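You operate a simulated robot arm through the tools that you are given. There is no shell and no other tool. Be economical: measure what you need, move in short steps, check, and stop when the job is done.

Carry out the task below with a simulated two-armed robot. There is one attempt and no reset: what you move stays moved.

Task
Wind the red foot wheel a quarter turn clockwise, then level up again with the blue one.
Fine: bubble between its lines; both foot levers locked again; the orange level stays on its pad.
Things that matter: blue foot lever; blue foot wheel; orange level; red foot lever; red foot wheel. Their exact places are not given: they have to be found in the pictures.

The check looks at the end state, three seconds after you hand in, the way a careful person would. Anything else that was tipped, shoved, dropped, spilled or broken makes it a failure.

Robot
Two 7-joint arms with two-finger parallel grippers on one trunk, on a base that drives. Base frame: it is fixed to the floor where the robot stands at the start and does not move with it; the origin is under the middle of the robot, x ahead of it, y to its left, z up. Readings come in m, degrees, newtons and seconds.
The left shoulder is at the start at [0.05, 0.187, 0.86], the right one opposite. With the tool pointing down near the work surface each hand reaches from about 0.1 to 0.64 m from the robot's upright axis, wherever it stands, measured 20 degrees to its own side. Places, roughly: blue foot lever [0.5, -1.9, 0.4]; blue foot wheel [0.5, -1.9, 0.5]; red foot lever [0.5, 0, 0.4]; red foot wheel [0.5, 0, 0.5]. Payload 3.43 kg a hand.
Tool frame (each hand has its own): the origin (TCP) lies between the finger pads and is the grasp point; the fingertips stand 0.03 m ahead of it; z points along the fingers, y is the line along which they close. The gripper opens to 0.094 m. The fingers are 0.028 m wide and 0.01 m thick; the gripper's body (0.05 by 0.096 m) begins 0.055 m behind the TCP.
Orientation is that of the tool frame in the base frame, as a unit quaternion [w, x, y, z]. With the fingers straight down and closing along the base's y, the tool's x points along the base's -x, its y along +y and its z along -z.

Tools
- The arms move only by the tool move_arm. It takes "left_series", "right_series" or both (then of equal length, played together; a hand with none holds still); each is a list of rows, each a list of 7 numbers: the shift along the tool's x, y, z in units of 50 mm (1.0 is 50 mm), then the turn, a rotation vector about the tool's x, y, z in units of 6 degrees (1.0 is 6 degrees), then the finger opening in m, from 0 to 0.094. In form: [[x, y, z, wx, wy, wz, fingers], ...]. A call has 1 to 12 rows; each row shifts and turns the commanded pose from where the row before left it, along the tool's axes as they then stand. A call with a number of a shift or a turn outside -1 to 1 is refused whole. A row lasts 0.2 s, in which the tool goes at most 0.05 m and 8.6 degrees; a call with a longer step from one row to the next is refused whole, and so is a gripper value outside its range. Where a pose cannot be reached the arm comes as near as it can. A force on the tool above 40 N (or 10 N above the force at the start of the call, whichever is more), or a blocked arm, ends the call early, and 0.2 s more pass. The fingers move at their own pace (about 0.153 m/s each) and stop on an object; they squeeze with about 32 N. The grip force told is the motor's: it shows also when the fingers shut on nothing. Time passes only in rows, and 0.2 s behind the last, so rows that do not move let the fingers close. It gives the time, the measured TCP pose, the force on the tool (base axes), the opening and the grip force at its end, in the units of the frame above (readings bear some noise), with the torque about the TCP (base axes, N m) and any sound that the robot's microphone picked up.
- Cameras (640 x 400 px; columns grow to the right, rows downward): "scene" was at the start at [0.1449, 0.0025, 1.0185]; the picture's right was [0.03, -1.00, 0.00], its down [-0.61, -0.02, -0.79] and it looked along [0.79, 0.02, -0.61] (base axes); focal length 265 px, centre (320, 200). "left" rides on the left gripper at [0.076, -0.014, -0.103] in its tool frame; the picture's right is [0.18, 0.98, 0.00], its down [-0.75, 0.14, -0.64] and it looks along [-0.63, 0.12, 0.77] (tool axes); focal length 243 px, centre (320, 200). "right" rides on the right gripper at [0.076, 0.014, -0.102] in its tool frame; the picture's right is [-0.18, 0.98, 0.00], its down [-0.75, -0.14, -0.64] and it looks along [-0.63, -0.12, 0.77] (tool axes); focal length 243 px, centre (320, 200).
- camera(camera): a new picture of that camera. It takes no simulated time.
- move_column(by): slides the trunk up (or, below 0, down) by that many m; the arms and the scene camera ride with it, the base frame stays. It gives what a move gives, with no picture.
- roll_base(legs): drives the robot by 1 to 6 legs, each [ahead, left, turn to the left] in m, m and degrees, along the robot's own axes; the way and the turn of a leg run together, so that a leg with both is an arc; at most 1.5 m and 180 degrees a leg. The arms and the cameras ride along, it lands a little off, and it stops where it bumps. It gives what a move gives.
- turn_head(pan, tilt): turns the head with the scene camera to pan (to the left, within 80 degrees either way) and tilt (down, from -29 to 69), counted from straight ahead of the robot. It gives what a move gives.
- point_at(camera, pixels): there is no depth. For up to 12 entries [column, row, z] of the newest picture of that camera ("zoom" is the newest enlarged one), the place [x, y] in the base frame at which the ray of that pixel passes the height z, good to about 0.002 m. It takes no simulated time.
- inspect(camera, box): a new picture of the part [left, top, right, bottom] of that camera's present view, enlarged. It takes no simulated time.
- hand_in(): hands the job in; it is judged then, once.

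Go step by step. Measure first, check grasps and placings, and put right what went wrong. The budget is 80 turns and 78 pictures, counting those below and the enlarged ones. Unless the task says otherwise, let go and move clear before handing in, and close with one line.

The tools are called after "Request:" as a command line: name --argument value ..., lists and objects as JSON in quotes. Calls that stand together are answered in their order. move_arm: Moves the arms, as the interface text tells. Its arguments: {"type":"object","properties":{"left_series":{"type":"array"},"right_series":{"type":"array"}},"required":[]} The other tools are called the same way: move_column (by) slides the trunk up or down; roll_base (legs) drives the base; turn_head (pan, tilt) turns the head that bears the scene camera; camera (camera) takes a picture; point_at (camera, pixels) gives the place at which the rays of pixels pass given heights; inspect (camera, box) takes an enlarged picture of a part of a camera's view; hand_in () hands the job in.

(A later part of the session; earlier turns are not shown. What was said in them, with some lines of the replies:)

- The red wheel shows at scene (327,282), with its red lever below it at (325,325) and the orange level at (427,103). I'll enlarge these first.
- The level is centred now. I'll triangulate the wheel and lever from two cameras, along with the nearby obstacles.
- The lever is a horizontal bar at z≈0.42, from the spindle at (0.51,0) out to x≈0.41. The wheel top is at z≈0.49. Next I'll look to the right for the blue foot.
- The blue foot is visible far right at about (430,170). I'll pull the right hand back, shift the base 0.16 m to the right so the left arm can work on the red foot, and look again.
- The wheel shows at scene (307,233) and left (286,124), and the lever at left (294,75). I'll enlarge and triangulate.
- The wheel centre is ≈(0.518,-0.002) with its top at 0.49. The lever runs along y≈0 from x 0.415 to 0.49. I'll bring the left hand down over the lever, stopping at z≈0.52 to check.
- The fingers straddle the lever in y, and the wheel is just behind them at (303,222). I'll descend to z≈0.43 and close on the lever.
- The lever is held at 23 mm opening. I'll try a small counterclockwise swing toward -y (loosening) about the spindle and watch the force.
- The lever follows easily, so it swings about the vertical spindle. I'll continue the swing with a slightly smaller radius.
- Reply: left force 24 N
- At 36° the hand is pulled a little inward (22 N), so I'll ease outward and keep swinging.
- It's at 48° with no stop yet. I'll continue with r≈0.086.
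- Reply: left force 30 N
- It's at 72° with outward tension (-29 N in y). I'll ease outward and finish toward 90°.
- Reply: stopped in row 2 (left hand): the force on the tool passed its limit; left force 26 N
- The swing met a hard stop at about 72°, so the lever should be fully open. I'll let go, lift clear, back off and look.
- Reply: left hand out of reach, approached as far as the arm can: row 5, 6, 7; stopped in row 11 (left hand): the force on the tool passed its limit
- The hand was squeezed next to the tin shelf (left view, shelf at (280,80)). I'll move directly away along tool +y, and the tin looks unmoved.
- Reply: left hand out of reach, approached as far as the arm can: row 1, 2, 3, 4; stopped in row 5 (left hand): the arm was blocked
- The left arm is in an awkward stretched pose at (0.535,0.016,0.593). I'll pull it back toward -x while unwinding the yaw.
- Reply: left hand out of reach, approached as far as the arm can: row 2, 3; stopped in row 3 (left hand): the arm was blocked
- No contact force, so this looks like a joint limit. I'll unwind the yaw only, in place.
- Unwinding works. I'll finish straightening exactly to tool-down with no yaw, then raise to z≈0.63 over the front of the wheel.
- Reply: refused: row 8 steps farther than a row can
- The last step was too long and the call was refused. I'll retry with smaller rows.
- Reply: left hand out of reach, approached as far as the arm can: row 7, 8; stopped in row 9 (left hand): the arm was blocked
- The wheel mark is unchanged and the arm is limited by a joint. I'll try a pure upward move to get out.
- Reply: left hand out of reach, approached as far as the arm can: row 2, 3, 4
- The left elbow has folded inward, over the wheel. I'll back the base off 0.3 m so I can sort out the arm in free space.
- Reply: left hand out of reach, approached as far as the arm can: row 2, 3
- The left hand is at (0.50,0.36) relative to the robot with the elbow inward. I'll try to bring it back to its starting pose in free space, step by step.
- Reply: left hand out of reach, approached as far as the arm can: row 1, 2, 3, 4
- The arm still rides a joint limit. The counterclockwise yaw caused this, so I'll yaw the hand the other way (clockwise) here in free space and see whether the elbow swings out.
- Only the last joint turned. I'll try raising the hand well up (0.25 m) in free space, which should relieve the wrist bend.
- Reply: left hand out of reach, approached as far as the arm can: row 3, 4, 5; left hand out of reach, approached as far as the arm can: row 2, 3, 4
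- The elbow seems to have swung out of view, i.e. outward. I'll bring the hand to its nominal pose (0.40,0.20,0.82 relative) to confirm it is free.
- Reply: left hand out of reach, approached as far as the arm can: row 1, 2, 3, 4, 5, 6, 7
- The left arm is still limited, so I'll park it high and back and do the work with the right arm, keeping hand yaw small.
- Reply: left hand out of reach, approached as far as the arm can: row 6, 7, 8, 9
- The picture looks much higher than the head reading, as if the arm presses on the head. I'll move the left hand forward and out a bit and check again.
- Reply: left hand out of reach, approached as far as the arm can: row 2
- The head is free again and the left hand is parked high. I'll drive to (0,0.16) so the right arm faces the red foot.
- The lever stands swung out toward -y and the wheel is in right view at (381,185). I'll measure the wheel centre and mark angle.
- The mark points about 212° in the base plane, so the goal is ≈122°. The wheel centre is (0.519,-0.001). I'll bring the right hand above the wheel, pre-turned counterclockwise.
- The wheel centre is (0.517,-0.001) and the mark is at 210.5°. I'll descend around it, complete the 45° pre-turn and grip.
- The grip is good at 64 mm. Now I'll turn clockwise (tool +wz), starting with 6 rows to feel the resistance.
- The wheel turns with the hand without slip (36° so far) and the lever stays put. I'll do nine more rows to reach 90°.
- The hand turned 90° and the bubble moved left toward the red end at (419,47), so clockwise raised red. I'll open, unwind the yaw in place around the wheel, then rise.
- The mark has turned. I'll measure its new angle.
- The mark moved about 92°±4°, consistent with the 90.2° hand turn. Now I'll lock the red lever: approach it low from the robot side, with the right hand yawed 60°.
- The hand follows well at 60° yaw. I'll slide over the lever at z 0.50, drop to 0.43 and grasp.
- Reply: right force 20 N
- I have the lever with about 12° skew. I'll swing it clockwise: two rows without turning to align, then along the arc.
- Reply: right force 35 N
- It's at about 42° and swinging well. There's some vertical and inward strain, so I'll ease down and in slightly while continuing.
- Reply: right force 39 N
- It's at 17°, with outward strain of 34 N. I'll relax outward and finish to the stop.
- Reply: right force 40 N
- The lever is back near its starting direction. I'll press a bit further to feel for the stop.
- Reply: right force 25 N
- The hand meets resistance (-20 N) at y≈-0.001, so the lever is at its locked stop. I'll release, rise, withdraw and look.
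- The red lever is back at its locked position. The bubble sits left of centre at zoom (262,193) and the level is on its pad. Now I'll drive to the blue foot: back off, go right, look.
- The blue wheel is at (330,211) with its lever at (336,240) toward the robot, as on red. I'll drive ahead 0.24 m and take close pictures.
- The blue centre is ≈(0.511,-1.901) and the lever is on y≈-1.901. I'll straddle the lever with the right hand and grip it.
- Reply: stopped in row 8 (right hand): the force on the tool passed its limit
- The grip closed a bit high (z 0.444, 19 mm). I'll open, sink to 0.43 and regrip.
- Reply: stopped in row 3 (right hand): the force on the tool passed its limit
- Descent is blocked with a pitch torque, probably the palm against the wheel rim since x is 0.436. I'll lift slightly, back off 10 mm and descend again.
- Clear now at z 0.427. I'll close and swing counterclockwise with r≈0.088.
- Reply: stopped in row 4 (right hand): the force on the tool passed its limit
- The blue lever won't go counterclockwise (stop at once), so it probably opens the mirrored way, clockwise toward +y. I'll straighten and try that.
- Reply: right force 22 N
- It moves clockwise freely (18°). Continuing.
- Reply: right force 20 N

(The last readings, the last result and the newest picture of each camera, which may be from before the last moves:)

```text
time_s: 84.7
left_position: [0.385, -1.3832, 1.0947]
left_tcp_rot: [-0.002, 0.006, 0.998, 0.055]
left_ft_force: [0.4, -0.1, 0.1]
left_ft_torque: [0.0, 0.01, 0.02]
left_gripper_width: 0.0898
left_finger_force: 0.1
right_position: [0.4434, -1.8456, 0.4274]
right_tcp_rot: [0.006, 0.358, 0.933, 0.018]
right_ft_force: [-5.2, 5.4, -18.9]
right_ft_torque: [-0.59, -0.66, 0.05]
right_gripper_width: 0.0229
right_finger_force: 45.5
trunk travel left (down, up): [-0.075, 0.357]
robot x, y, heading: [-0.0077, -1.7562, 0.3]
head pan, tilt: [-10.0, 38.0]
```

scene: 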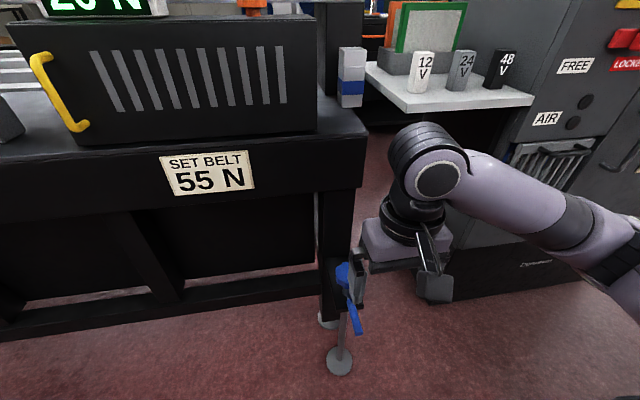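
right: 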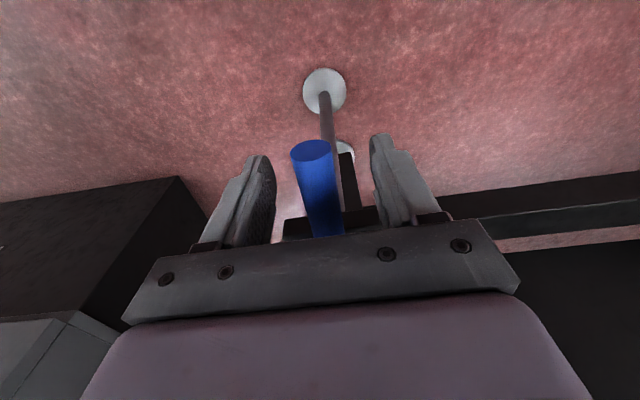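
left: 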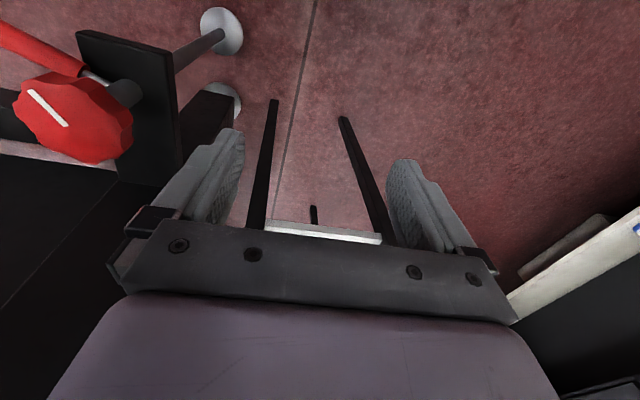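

It's at 42° with low strain. Three more rows with the grip.

Request:
move_arm --right_series '[[-0.01, 0.18, 0.04, 0, 0, 1, 0], [-0.01, 0.18, 0, 0, 0, 1, 0], [-0.01, 0.18, 0, 0, 0, 1, 0], [-0.01, 0.18, 0, 0, 0, 0.8, 0], [0, 0.15, 0, 0, 0, 0.6, 0]]'

```text
time_s: 85.9
left_position: [0.3844, -1.3835, 1.0958]
left_tcp_rot: [0.0, 0.007, 0.999, 0.054]
left_ft_force: [0.0, 0.1, -0.8]
left_ft_torque: [0.0, 0.0, -0.01]
left_gripper_width: 0.0903
left_finger_force: 0.0
right_position: [0.4788, -1.8219, 0.4269]
right_tcp_rot: [-0.001, 0.563, 0.826, 0.016]
right_ft_force: [-23.6, -8.1, 3.2]
right_ft_torque: [0.39, -0.04, -0.9]
right_gripper_width: 0.0233
right_finger_force: 45.0
trunk travel left (down, up): [-0.075, 0.357]
robot x, y, heading: [-0.0033, -1.7514, 0.3]
head pan, tilt: [-10.0, 38.0]
```

It's at 68° and reaching the stop. I'll open, lift 50 mm, then unwind the yaw before going anywhere else.

Request:
move_arm --right_series '[[0, 0, 0, 0, 0, 0, 0.06], [0, 0, 0, 0, 0, 0, 0.06], [0, 0, -0.5, 0, 0, 0, 0.06], [0, 0, -0.6, 0, 0, -0.5, 0.06], [0, 0, 0, 0, 0, -1, 0.094], [0, 0, 0, 0, 0, -1, 0.094], [0, 0, 0, 0, 0, -1, 0.094], [0, 0, 0, 0, 0, -1, 0.094], [0, 0, 0, 0, 0, -1, 0.094], [0, 0, 0, 0, 0, -1, 0.094], [0, 0, 0, 0, 0, -1, 0.094], [0, 0, 0, 0, 0, -1, 0.094]]'

```text
time_s: 88.5
left_position: [0.3857, -1.3833, 1.0954]
left_tcp_rot: [-0.001, 0.006, 0.998, 0.055]
left_ft_force: [0.4, 0.5, 0.3]
left_ft_torque: [0.01, 0.04, 0.0]
left_gripper_width: 0.0899
left_finger_force: 0.1
right_position: [0.4816, -1.8223, 0.483]
right_tcp_rot: [0.01, 0.149, 0.989, 0.017]
right_ft_force: [0.0, -0.4, 0.9]
right_ft_torque: [0.01, 0.0, 0.02]
right_gripper_width: 0.094
right_finger_force: 0.0
trunk travel left (down, up): [-0.075, 0.357]
robot x, y, heading: [-0.0016, -1.7553, 0.3]
head pan, tilt: [-10.0, 38.0]
```

The arm is unwound to 17°. I'll raise, straighten, go above the blue wheel at (0.511,-1.901) and pre-turn counterclockwise.

Request:
move_arm --right_series '[[0, 0, -0.78, -0.33, 0.2, -0.95, 0.094], [0, 0, -0.78, 0, 0, -0.95, 0.094], [0, 0, -0.78, 0, 0, -0.95, 0.094], [-0.3, -0.79, 0, 0, 0, 0, 0.094], [-0.3, -0.79, 0, 0, 0, 0, 0.094], [0, 0, 0, 0, 0, -1, 0.094], [0, 0, 0, 0, 0, -1, 0.094], [0, 0, 0, 0, 0, -1, 0.094], [0, 0, 0, 0, 0, -1, 0.094], [0, 0, 0, 0, 0, -1, 0.094], [0, 0, 0, 0, 0, -1, 0.094], [0, 0, 0, 0, 0, -1, 0.094]]'

Request:
camera --camera "right"

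```text
time_s: 91.1
left_position: [0.3834, -1.3837, 1.0952]
left_tcp_rot: [0.0, 0.006, 0.998, 0.055]
left_ft_force: [-0.2, -0.1, 0.1]
left_ft_torque: [-0.02, -0.02, 0.02]
left_gripper_width: 0.0901
left_finger_force: 0.1
right_position: [0.5087, -1.9083, 0.5945]
right_tcp_rot: [0.019, -0.358, 0.933, 0.03]
right_ft_force: [0.4, -0.3, 1.1]
right_ft_torque: [0.0, 0.02, 0.0]
right_gripper_width: 0.094
right_finger_force: 0.2
trunk travel left (down, up): [-0.075, 0.357]
robot x, y, heading: [-0.0052, -1.756, 0.2]
head pan, tilt: [-10.0, 38.0]
```

```text
19 pictures are left
```

right: 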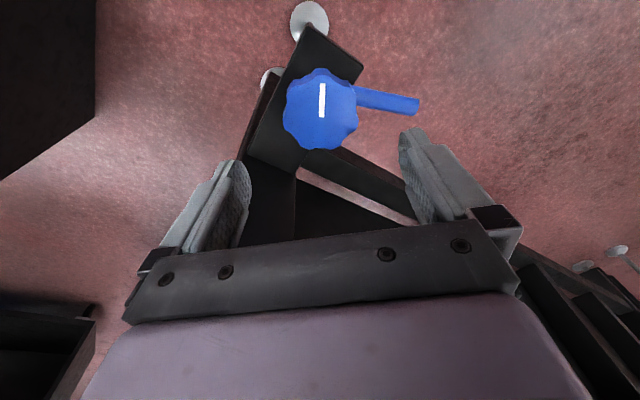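

I'll measure the wheel centre and mark from this view.

Request:
point_at --camera "right" --pixels '[[321, 111, 0.49], [285, 113, 0.49], [357, 108, 0.49], [321, 84, 0.49], [323, 115, 0.49], [320, 146, 0.485]]'

```text
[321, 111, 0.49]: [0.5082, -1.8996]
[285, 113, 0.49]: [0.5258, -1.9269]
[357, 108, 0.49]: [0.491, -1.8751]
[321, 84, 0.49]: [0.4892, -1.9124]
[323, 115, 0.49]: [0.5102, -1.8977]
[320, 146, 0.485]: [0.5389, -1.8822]
```

The blue centre is ≈(0.510,-1.9005) and the mark is at ~215°. I'll correct the small tilt, centre, descend and grip.

Request:
move_arm --right_series '[[-0.12, 0.1, 0, 0.4, 0.54, -0.4, 0.094], [0, 0, 0.72, 0, 0, 0, 0.094], [0, 0, 0.72, 0, 0, 0, 0.094], [0, 0, 0.7, 0, 0, 0, 0.094], [0, 0, 0, 0, 0, 0, 0.094], [0, 0, 0, 0, 0, 0, 0.0], [0, 0, 0, 0, 0, 0, 0.0]]'

Request:
camera --camera "right"

```text
time_s: 92.7
left_position: [0.3837, -1.3832, 1.095]
left_tcp_rot: [0.0, 0.006, 0.998, 0.055]
left_ft_force: [0.2, -0.2, 0.6]
left_ft_torque: [-0.02, -0.02, -0.03]
left_gripper_width: 0.09
left_finger_force: 0.0
right_position: [0.5098, -1.9011, 0.4861]
right_tcp_rot: [0.0, -0.377, 0.926, 0.0]
right_ft_force: [-7.8, -1.6, 1.6]
right_ft_torque: [0.02, 0.07, -0.03]
right_gripper_width: 0.0642
right_finger_force: 45.4
trunk travel left (down, up): [-0.075, 0.357]
robot x, y, heading: [-0.0016, -1.7539, 0.3]
head pan, tilt: [-10.0, 38.0]
```

```text
18 pictures are left
```

right: 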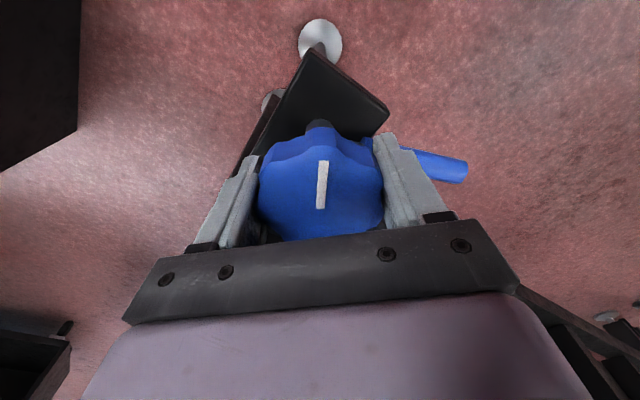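

Gripped at 64 mm. I'll turn clockwise 36°, then look at the level from here.

Request:
move_arm --right_series '[[0, 0, 0, 0, 0, 1, 0], [0, 0, 0, 0, 0, 1, 0], [0, 0, 0, 0, 0, 1, 0], [0, 0, 0, 0, 0, 1, 0], [0, 0, 0, 0, 0, 1, 0], [0, 0, 0, 0, 0, 1, 0], [0, 0, 0, 0, 0, 0, 0]]'

Request:
turn_head --pan 66 --tilt 8

Request:
camera --camera "scene"

```text
time_s: 94.3
left_position: [0.3836, -1.3842, 1.0955]
left_tcp_rot: [0.0, 0.006, 0.998, 0.055]
left_ft_force: [0.6, 0.3, -0.1]
left_ft_torque: [-0.01, -0.01, 0.0]
left_gripper_width: 0.0899
left_finger_force: 0.0
right_position: [0.5078, -1.9027, 0.4869]
right_tcp_rot: [-0.004, -0.071, 0.997, -0.002]
right_ft_force: [-27.7, -13.0, -7.5]
right_ft_torque: [1.13, -1.23, -0.01]
right_gripper_width: 0.0635
right_finger_force: 45.3
trunk travel left (down, up): [-0.075, 0.357]
robot x, y, heading: [-0.0032, -1.756, -0.2]
head pan, tilt: [-10.0, 38.0]
```

```text
time_s: 95.7
left_position: [0.3845, -1.3827, 1.0961]
left_tcp_rot: [0.0, 0.005, 0.998, 0.055]
left_ft_force: [-0.5, 0.5, 0.1]
left_ft_torque: [-0.01, -0.02, 0.01]
left_gripper_width: 0.0901
left_finger_force: 0.0
right_position: [0.5077, -1.9017, 0.4861]
right_tcp_rot: [-0.003, -0.072, 0.997, -0.002]
right_ft_force: [-24.2, -17.9, -9.5]
right_ft_torque: [0.32, -1.01, -0.02]
right_gripper_width: 0.0635
right_finger_force: 44.8
trunk travel left (down, up): [-0.075, 0.357]
robot x, y, heading: [-0.0008, -1.7542, 0.0]
head pan, tilt: [66.0, 8.0]
```

```text
17 pictures are left
```

scene: 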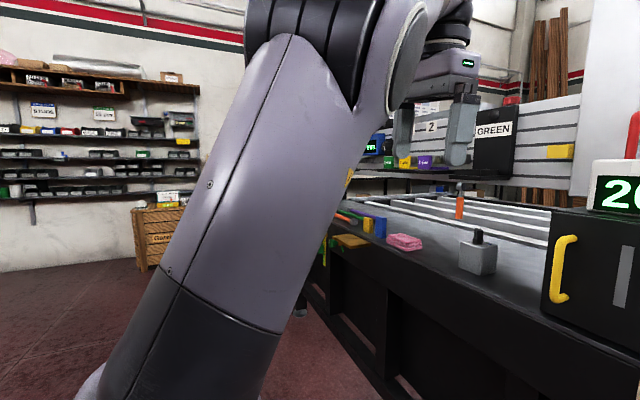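

The left arm hides the level. I'll yaw the left hand counterclockwise in place so that its own camera looks along the bench toward the level.

Request:
move_arm --left_series '[[0, 0, 0, 0, 0, -1, 0.09], [0, 0, 0, 0, 0, -1, 0.09], [0, 0, 0, 0, 0, -1, 0.09], [0, 0, 0, 0, 0, -1, 0.09], [0, 0, 0, 0, 0, -1, 0.09], [0, 0, 0, 0, 0, -1, 0.09], [0, 0, 0, 0, 0, -1, 0.09], [0, 0, 0, 0, 0, -1, 0.09], [0, 0, 0, 0, 0, -1, 0.09], [0, 0, 0, 0, 0, -1, 0.09], [0, 0, 0, 0, 0, -1, 0.09]]'

Request:
camera --camera "left"

```text
time_s: 98.1
left_position: [0.3847, -1.3842, 1.095]
left_tcp_rot: [0.031, -0.54, 0.84, 0.046]
left_ft_force: [0.1, -0.2, 0.0]
left_ft_torque: [0.0, 0.02, -0.02]
left_gripper_width: 0.0901
left_finger_force: 0.0
right_position: [0.5078, -1.9012, 0.4869]
right_tcp_rot: [-0.004, -0.072, 0.997, -0.001]
right_ft_force: [-21.9, -18.1, -8.3]
right_ft_torque: [0.32, -0.56, 0.0]
right_gripper_width: 0.0638
right_finger_force: 44.7
trunk travel left (down, up): [-0.075, 0.357]
robot x, y, heading: [-0.0003, -1.7543, 0.5]
head pan, tilt: [66.0, 8.0]
```

```text
16 pictures are left
```

left: 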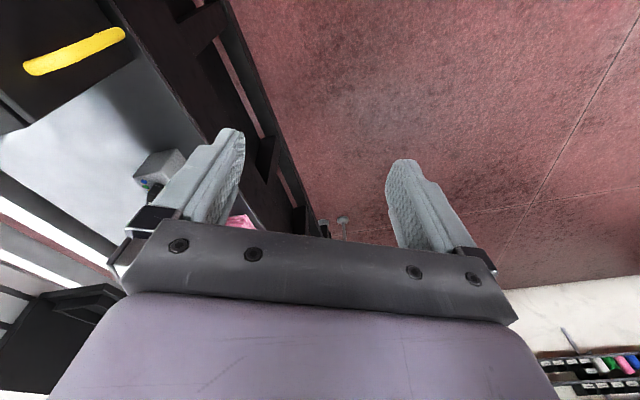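

The palm covers the level's direction. I'll turn the hand back to about 25°, so the level should fall to the right of the palm.

Request:
move_arm --left_series '[[0, 0, 0, 0, 0, 1, 0.09], [0, 0, 0, 0, 0, 1, 0.09], [0, 0, 0, 0, 0, 1, 0.09], [0, 0, 0, 0, 0, 1, 0.09], [0, 0, 0, 0, 0, 1, 0.09], [0, 0, 0, 0, 0, 1, 0.09], [0, 0, 0, 0, 0, 1, 0.09]]'

Request:
camera --camera "left"

```text
time_s: 99.7
left_position: [0.3843, -1.3833, 1.0962]
left_tcp_rot: [0.011, -0.2, 0.978, 0.054]
left_ft_force: [-0.1, 0.9, 0.0]
left_ft_torque: [0.02, 0.01, -0.01]
left_gripper_width: 0.0899
left_finger_force: 0.1
right_position: [0.5086, -1.9001, 0.4872]
right_tcp_rot: [-0.004, -0.071, 0.997, -0.001]
right_ft_force: [-21.8, -18.0, -8.2]
right_ft_torque: [0.58, -0.32, -0.03]
right_gripper_width: 0.0637
right_finger_force: 45.1
trunk travel left (down, up): [-0.075, 0.357]
robot x, y, heading: [-0.0048, -1.7552, 0.3]
head pan, tilt: [66.0, 8.0]
```

```text
15 pictures are left
```

left: 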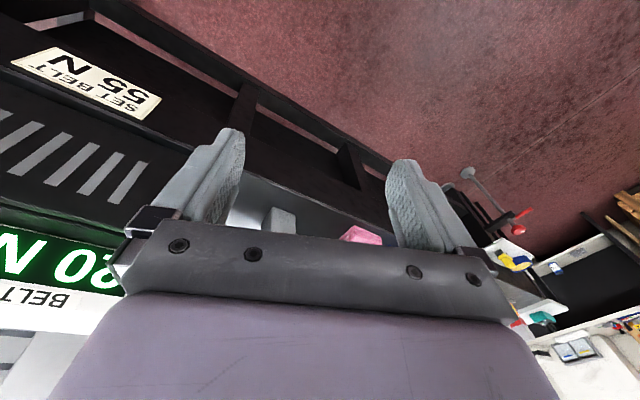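

The red foot is at (515,215) and the shelf at (515,260), so the level is just hidden by the palm edge. 15° more should show it.

Request:
move_arm --left_series '[[0, 0, 0, 0, 0, 1, 0.09], [0, 0, 0, 0, 0, 1, 0.09], [0, 0, 0, 0, 0, 1, 0.09]]'

Request:
inspect --camera "left" --box '[500, 200, 640, 390]'

```text
time_s: 100.5
left_position: [0.3851, -1.3833, 1.0969]
left_tcp_rot: [0.003, -0.046, 0.997, 0.055]
left_ft_force: [0.3, 0.5, 0.1]
left_ft_torque: [0.01, 0.02, -0.01]
left_gripper_width: 0.0903
left_finger_force: 0.0
right_position: [0.5073, -1.9026, 0.4864]
right_tcp_rot: [-0.005, -0.072, 0.997, -0.002]
right_ft_force: [-21.3, -19.3, -7.1]
right_ft_torque: [0.55, -0.3, 0.01]
right_gripper_width: 0.0637
right_finger_force: 45.3
trunk travel left (down, up): [-0.075, 0.357]
robot x, y, heading: [-0.0029, -1.7541, 0.1]
head pan, tilt: [66.0, 8.0]
```

```text
2.11 times, centred on (570, 295) of left
```

zoom: 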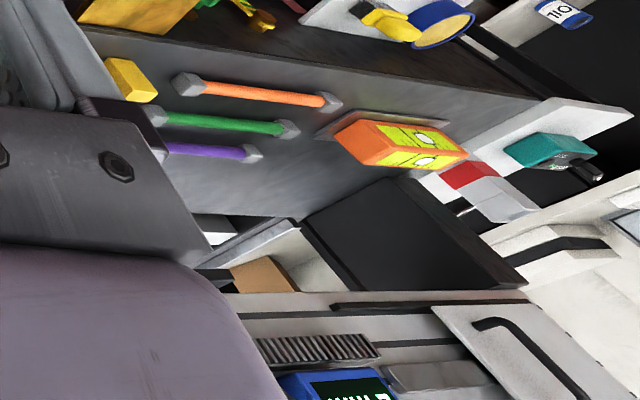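

The level is visible at left px ≈(608,269). Zooming in.

Request:
inspect --camera "left" --box '[573, 250, 640, 292]'

```text
9.52 times, centred on (606, 271) of left
```

zoom: 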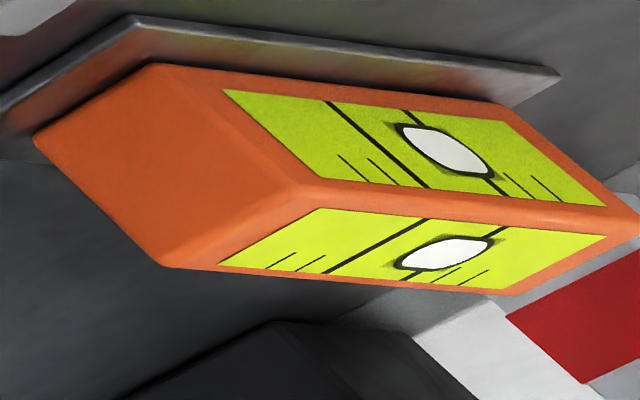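

The bubble has moved back from beyond the red-side line to about 0.4 line-spacings off centre, so clockwise is right. I'll turn the remaining 54°.

Request:
move_arm --right_series '[[0, 0, 0, 0, 0, 1, 0], [0, 0, 0, 0, 0, 1, 0], [0, 0, 0, 0, 0, 1, 0], [0, 0, 0, 0, 0, 1, 0], [0, 0, 0, 0, 0, 1, 0], [0, 0, 0, 0, 0, 1, 0], [0, 0, 0, 0, 0, 1, 0], [0, 0, 0, 0, 0, 1, 0], [0, 0, 0, 0, 0, 1, 0], [0, 0, 0, 0, 0, 0, 0]]'

Request:
inspect --camera "left" --box '[573, 250, 640, 292]'

Request:
camera --camera "right"

```text
time_s: 102.7
left_position: [0.3848, -1.383, 1.0955]
left_tcp_rot: [0.002, -0.046, 0.997, 0.055]
left_ft_force: [0.0, 0.5, -0.1]
left_ft_torque: [-0.02, 0.01, 0.02]
left_gripper_width: 0.0901
left_finger_force: 0.0
right_position: [0.5078, -1.9014, 0.4867]
right_tcp_rot: [-0.003, 0.391, 0.921, -0.002]
right_ft_force: [-22.0, -18.5, -10.3]
right_ft_torque: [1.56, -0.11, -0.03]
right_gripper_width: 0.0635
right_finger_force: 45.1
trunk travel left (down, up): [-0.075, 0.357]
robot x, y, heading: [-0.0034, -1.7567, -0.1]
head pan, tilt: [66.0, 8.0]
```

```text
9.52 times, centred on (606, 271) of left
```

zoom: 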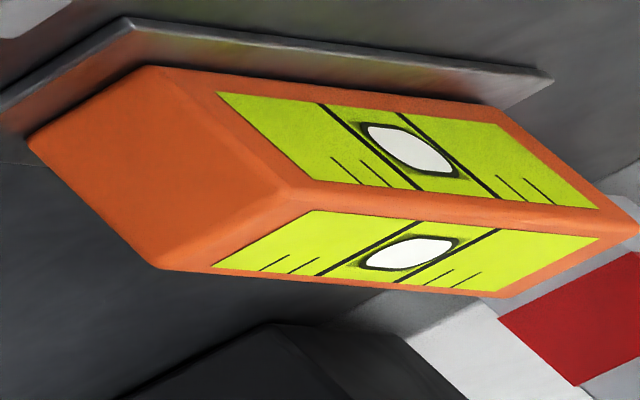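

```text
11 pictures are left
```

right: 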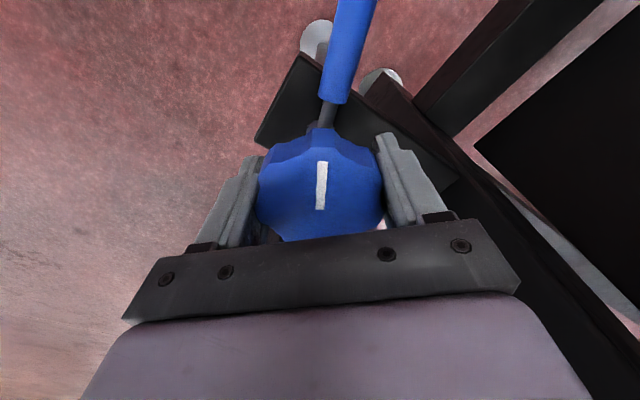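

The bubble is now centred between its lines. I'll open, lift slightly, unwind the yaw, then rise and move above the blue lever.

Request:
move_arm --right_series '[[0, 0, 0, 0, 0, 0, 0.094], [0, 0, 0, 0, 0, 0, 0.094], [0, 0, -0.4, 0, 0, 0, 0.094], [0, 0, 0, 0, 0, -1, 0.094], [0, 0, 0, 0, 0, -1, 0.094], [0, 0, 0, 0, 0, -1, 0.094], [0, 0, 0, 0, 0, -1, 0.094], [0, 0, 0, 0, 0, -1, 0.094], [0, 0, 0, 0, 0, -1, 0.094], [0, 0, 0, 0, 0, -1, 0.094], [0, 0, 0, 0, 0, -0.7, 0.094]]'

Request:
move_arm --right_series '[[0, 0, -0.9, 0, 0, 0, 0.094], [0, 0, -0.9, 0, 0, 0, 0.094], [0.28, 0.79, 0, 0, 0, 0, 0.07], [0.28, 0.79, 0, 0, 0, 0, 0.05], [0, 0, 0, 0, 0, 1, 0.05], [0, 0, 0, 0, 0, 1, 0.05], [0, 0, 0, 0, 0, 1, 0.05]]'

Request:
camera --camera "right"

```text
time_s: 105.1
left_position: [0.3838, -1.3831, 1.0951]
left_tcp_rot: [0.003, -0.046, 0.997, 0.054]
left_ft_force: [0.6, 0.1, -0.2]
left_ft_torque: [0.0, -0.02, -0.04]
left_gripper_width: 0.09
left_finger_force: 0.1
right_position: [0.5102, -1.8997, 0.5079]
right_tcp_rot: [0.001, -0.005, 1.0, 0.0]
right_ft_force: [-0.1, 0.6, -0.8]
right_ft_torque: [0.02, 0.0, 0.03]
right_gripper_width: 0.094
right_finger_force: 0.1
trunk travel left (down, up): [-0.075, 0.357]
robot x, y, heading: [-0.0039, -1.7538, 0.3]
head pan, tilt: [66.0, 8.0]
```

```text
time_s: 106.7
left_position: [0.3841, -1.3823, 1.0945]
left_tcp_rot: [0.004, -0.046, 0.997, 0.055]
left_ft_force: [0.2, -0.7, -0.4]
left_ft_torque: [0.0, -0.04, -0.02]
left_gripper_width: 0.0901
left_finger_force: 0.0
right_position: [0.4813, -1.8234, 0.5971]
right_tcp_rot: [0.001, 0.154, 0.988, 0.0]
right_ft_force: [-0.4, 0.6, 1.0]
right_ft_torque: [0.0, 0.01, 0.01]
right_gripper_width: 0.0498
right_finger_force: 0.0
trunk travel left (down, up): [-0.075, 0.357]
robot x, y, heading: [-0.0023, -1.7544, 0.0]
head pan, tilt: [66.0, 8.0]
```

```text
10 pictures are left
```

right: 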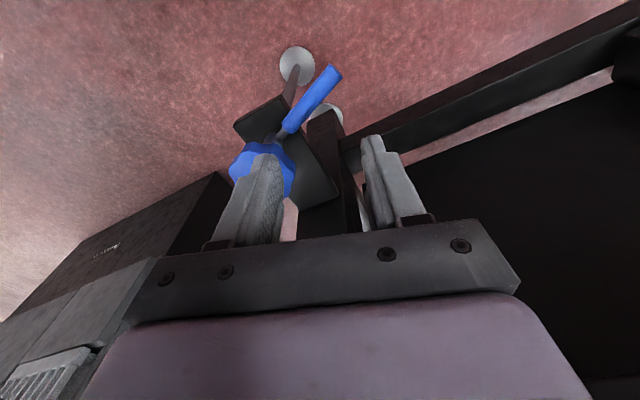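

Request:
point_at --camera "right" --pixels '[[335, 70, 0.425], [287, 131, 0.425], [311, 100, 0.425]]'

```text
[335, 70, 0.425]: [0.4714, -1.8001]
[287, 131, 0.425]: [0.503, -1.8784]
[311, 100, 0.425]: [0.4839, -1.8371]
```

The lever spans (0.503,-1.878) to (0.471,-1.800), so the hand is centred over it. I'll turn to 66° while descending and then close.

Request:
move_arm --right_series '[[0, 0, 0.2, 0, 0, 1, 0.055], [0, 0, 0.2, 0, 0, 1, 0.055], [0, 0, 0.2, 0, 0, 1, 0.055], [0, 0, 0.2, 0, 0, 1, 0.055], [0, 0, 0.2, 0, 0, 1, 0.055], [0, 0, 0.2, 0, 0, 1, 0.055], [0, 0, 0.2, 0, 0, 1, 0.055], [0, 0, 0.2, 0, 0, 0.8, 0.055], [0, 0, 0.6, 0, 0, 0, 0.055], [0, 0, 0.6, 0, 0, 0, 0.055], [0, 0, 0.6, 0, 0, 0, 0.055], [0, 0, 0, 0, 0, 0, 0.055]]'

Request:
camera --camera "right"

```text
time_s: 109.3
left_position: [0.3854, -1.3827, 1.0946]
left_tcp_rot: [0.004, -0.047, 0.997, 0.054]
left_ft_force: [0.4, 0.0, -0.1]
left_ft_torque: [0.0, -0.01, -0.03]
left_gripper_width: 0.0901
left_finger_force: 0.0
right_position: [0.482, -1.8206, 0.4258]
right_tcp_rot: [0.001, 0.533, 0.846, 0.0]
right_ft_force: [0.2, 0.3, 0.4]
right_ft_torque: [0.01, 0.0, 0.03]
right_gripper_width: 0.055
right_finger_force: 0.2
trunk travel left (down, up): [-0.075, 0.357]
robot x, y, heading: [-0.0026, -1.7522, 0.2]
head pan, tilt: [66.0, 8.0]
```

```text
9 pictures are left
```

right: 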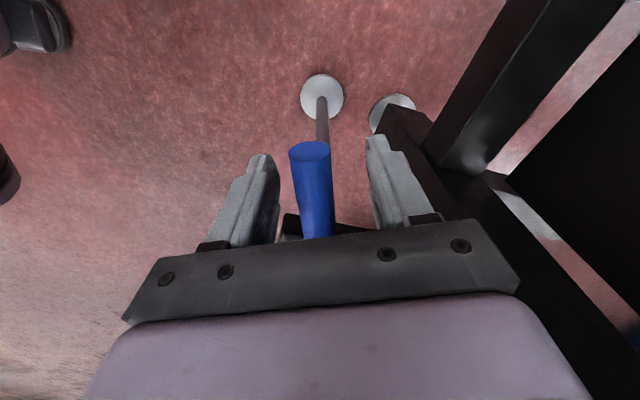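

Well centred. I'll close and swing counterclockwise along the arc (r≈0.085).

Request:
move_arm --right_series '[[0, 0, 0, 0, 0, 0, 0], [0, 0, 0, 0, 0, 0, 0], [-0.01, -0.178, 0, 0, 0, -1, 0], [-0.01, -0.178, 0, 0, 0, -1, 0], [-0.01, -0.178, 0, 0, 0, -1, 0], [-0.01, -0.178, 0, 0, 0, -1, 0], [-0.01, -0.178, 0, 0, 0, -1, 0], [0, 0, 0, 0, 0, 0, 0]]'

```text
time_s: 111.3
left_position: [0.3833, -1.3833, 1.0955]
left_tcp_rot: [0.003, -0.047, 0.997, 0.054]
left_ft_force: [0.2, -0.1, 0.3]
left_ft_torque: [-0.03, -0.01, 0.02]
left_gripper_width: 0.0901
left_finger_force: 0.1
right_position: [0.4433, -1.85, 0.4267]
right_tcp_rot: [-0.008, 0.294, 0.956, -0.002]
right_ft_force: [-10.9, -5.5, 9.1]
right_ft_torque: [-0.34, -0.37, -0.93]
right_gripper_width: 0.0245
right_finger_force: 45.3
trunk travel left (down, up): [-0.075, 0.357]
robot x, y, heading: [-0.0004, -1.7567, 0.2]
head pan, tilt: [66.0, 8.0]
stopped in row 8 (right hand): the force on the tool passed its limit (the readings are from after the stop); the commanded pose is now the measured one
```

It's at 37°. The brief overload only reset the command. I'll continue in gentler rows.

Request:
move_arm --right_series '[[-0.01, -0.178, 0, 0, 0, -0.8, 0], [0, -0.178, 0, 0, 0, -0.9, 0], [0, -0.178, 0, 0, 0, -1, 0], [0, 0, 0, 0, 0, 0, 0]]'

```text
time_s: 112.3
left_position: [0.3837, -1.3828, 1.0957]
left_tcp_rot: [0.002, -0.046, 0.997, 0.055]
left_ft_force: [0.4, 0.1, -0.9]
left_ft_torque: [0.01, 0.01, 0.0]
left_gripper_width: 0.0899
left_finger_force: 0.1
right_position: [0.4301, -1.8732, 0.4259]
right_tcp_rot: [-0.01, 0.155, 0.988, 0.0]
right_ft_force: [-24.3, -5.2, 11.8]
right_ft_torque: [-0.13, -0.56, -1.0]
right_gripper_width: 0.0233
right_finger_force: 44.6
trunk travel left (down, up): [-0.075, 0.357]
robot x, y, heading: [-0.0007, -1.7546, 0.0]
head pan, tilt: [66.0, 8.0]
```

It's at about 18°. I'll ease outward a little and finish to the stop.

Request:
move_arm --right_series '[[0.05, -0.1, -0.02, 0, 0, -0.7, 0], [0, -0.178, 0, 0, 0, -1, 0], [0, -0.178, 0, 0, 0, -1, 0], [0, -0.12, 0, 0, 0, -0.5, 0], [0, -0.1, 0, 0, 0, -0.3, 0], [0, 0, 0, 0, 0, 0, 0]]'

```text
time_s: 113.7
left_position: [0.3871, -1.3823, 1.0941]
left_tcp_rot: [0.001, -0.046, 0.997, 0.055]
left_ft_force: [-0.6, 0.2, 0.7]
left_ft_torque: [0.03, 0.02, -0.01]
left_gripper_width: 0.09
left_finger_force: 0.0
right_position: [0.4256, -1.902, 0.4258]
right_tcp_rot: [-0.004, -0.028, 1.0, 0.004]
right_ft_force: [10.7, 5.6, -17.9]
right_ft_torque: [-0.06, -0.1, -0.99]
right_gripper_width: 0.0238
right_finger_force: 44.6
trunk travel left (down, up): [-0.075, 0.357]
robot x, y, heading: [-0.0032, -1.7563, 0.1]
head pan, tilt: [66.0, 8.0]
```

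The lever is back at y≈-1.902. One more small push will confirm the stop.

Request:
move_arm --right_series '[[0, -0.1, 0, 0, 0, 0, 0], [0, -0.06, 0, 0, 0, 0, 0], [0, 0, 0, 0, 0, 0, 0]]'

```text
time_s: 114.2
left_position: [0.3847, -1.3822, 1.0946]
left_tcp_rot: [0.002, -0.048, 0.997, 0.055]
left_ft_force: [-0.6, 0.0, -0.3]
left_ft_torque: [-0.01, 0.01, 0.01]
left_gripper_width: 0.0901
left_finger_force: 0.1
right_position: [0.4252, -1.9024, 0.4268]
right_tcp_rot: [-0.005, -0.029, 1.0, 0.009]
right_ft_force: [8.8, 6.7, -13.4]
right_ft_torque: [0.03, 0.18, -1.24]
right_gripper_width: 0.0237
right_finger_force: 45.4
trunk travel left (down, up): [-0.075, 0.357]
robot x, y, heading: [-0.0013, -1.7557, 0.5]
head pan, tilt: [66.0, 8.0]
stopped in row 2 (right hand): the force on the tool passed its limit (the readings are from after the stop); the commanded pose is now the measured one
```

The hard stop is felt, so blue is locked. I'll release, rise, withdraw, and check the level and lever.

Request:
move_arm --right_series '[[0, 0, 0, 0, 0, 0, 0.05], [0, 0, 0, 0, 0, 0, 0.06], [0, 0, -0.9, 0, 0, 0, 0.06], [0, 0, -0.9, 0, 0, 0.3, 0.06], [0, 0, -0.9, 0, 0, 0, 0.094], [0, 0, -0.9, 0, 0, 0, 0.094], [0.9, 0, 0, 0, 0, 0, 0.094], [0.9, 0, 0, 0, 0, 0, 0.094], [0, 0, -0.9, 0, 0, 0, 0.094], [0, 0, 0, 0, 0, 0, 0.094]]'

Request:
camera --camera "right"

Request:
inspect --camera "left" --box '[573, 250, 640, 292]'

```text
time_s: 116.3
left_position: [0.3827, -1.3812, 1.0953]
left_tcp_rot: [0.003, -0.047, 0.997, 0.055]
left_ft_force: [-0.2, 0.0, -0.1]
left_ft_torque: [-0.01, 0.04, 0.01]
left_gripper_width: 0.0898
left_finger_force: 0.1
right_position: [0.3361, -1.9111, 0.6535]
right_tcp_rot: [-0.003, -0.016, 1.0, 0.008]
right_ft_force: [0.0, -0.2, -0.2]
right_ft_torque: [0.03, 0.03, -0.03]
right_gripper_width: 0.0941
right_finger_force: 0.1
trunk travel left (down, up): [-0.075, 0.357]
robot x, y, heading: [-0.0032, -1.7523, 0.4]
head pan, tilt: [66.0, 8.0]
```

```text
8 pictures are left
```

right: 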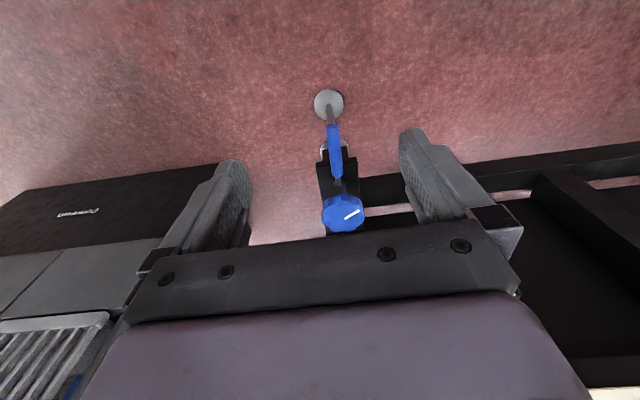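

```text
9.52 times, centred on (606, 271) of left
```

zoom: 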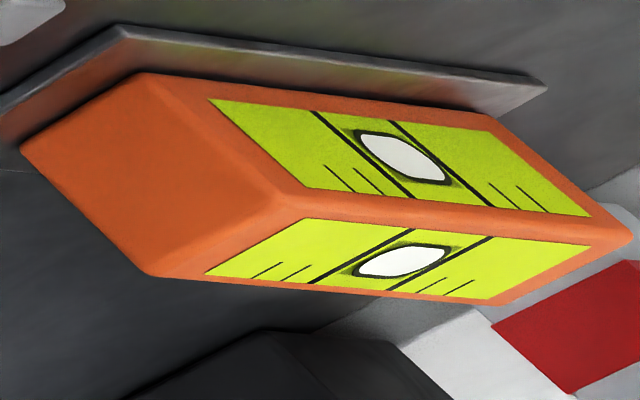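

The bubble is centred, the blue lever points at the robot again, and its mark turned a quarter. I'll take a last look at the red foot and tin shelf from the left camera.

Request:
inspect --camera "left" --box '[540, 170, 640, 250]'

```text
5.00 times, centred on (590, 210) of left
```

zoom: 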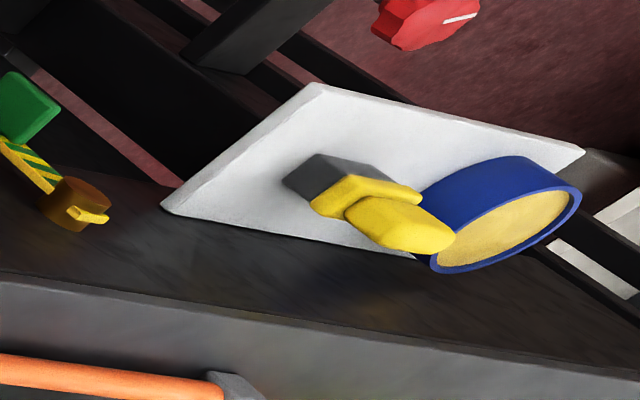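

The tin, sponge and red wheel are all in place, both levers are against their locked stops and the hands are clear. Handing in.

Request:
hand_in

```text
The job is handed in.
```

I turned the red wheel a quarter turn clockwise (about 90° by the hand reading) and turned the blue wheel the same way, which brought the bubble back between its lines. I pushed both levers back against their locked stops, and the orange level is still on its pad.
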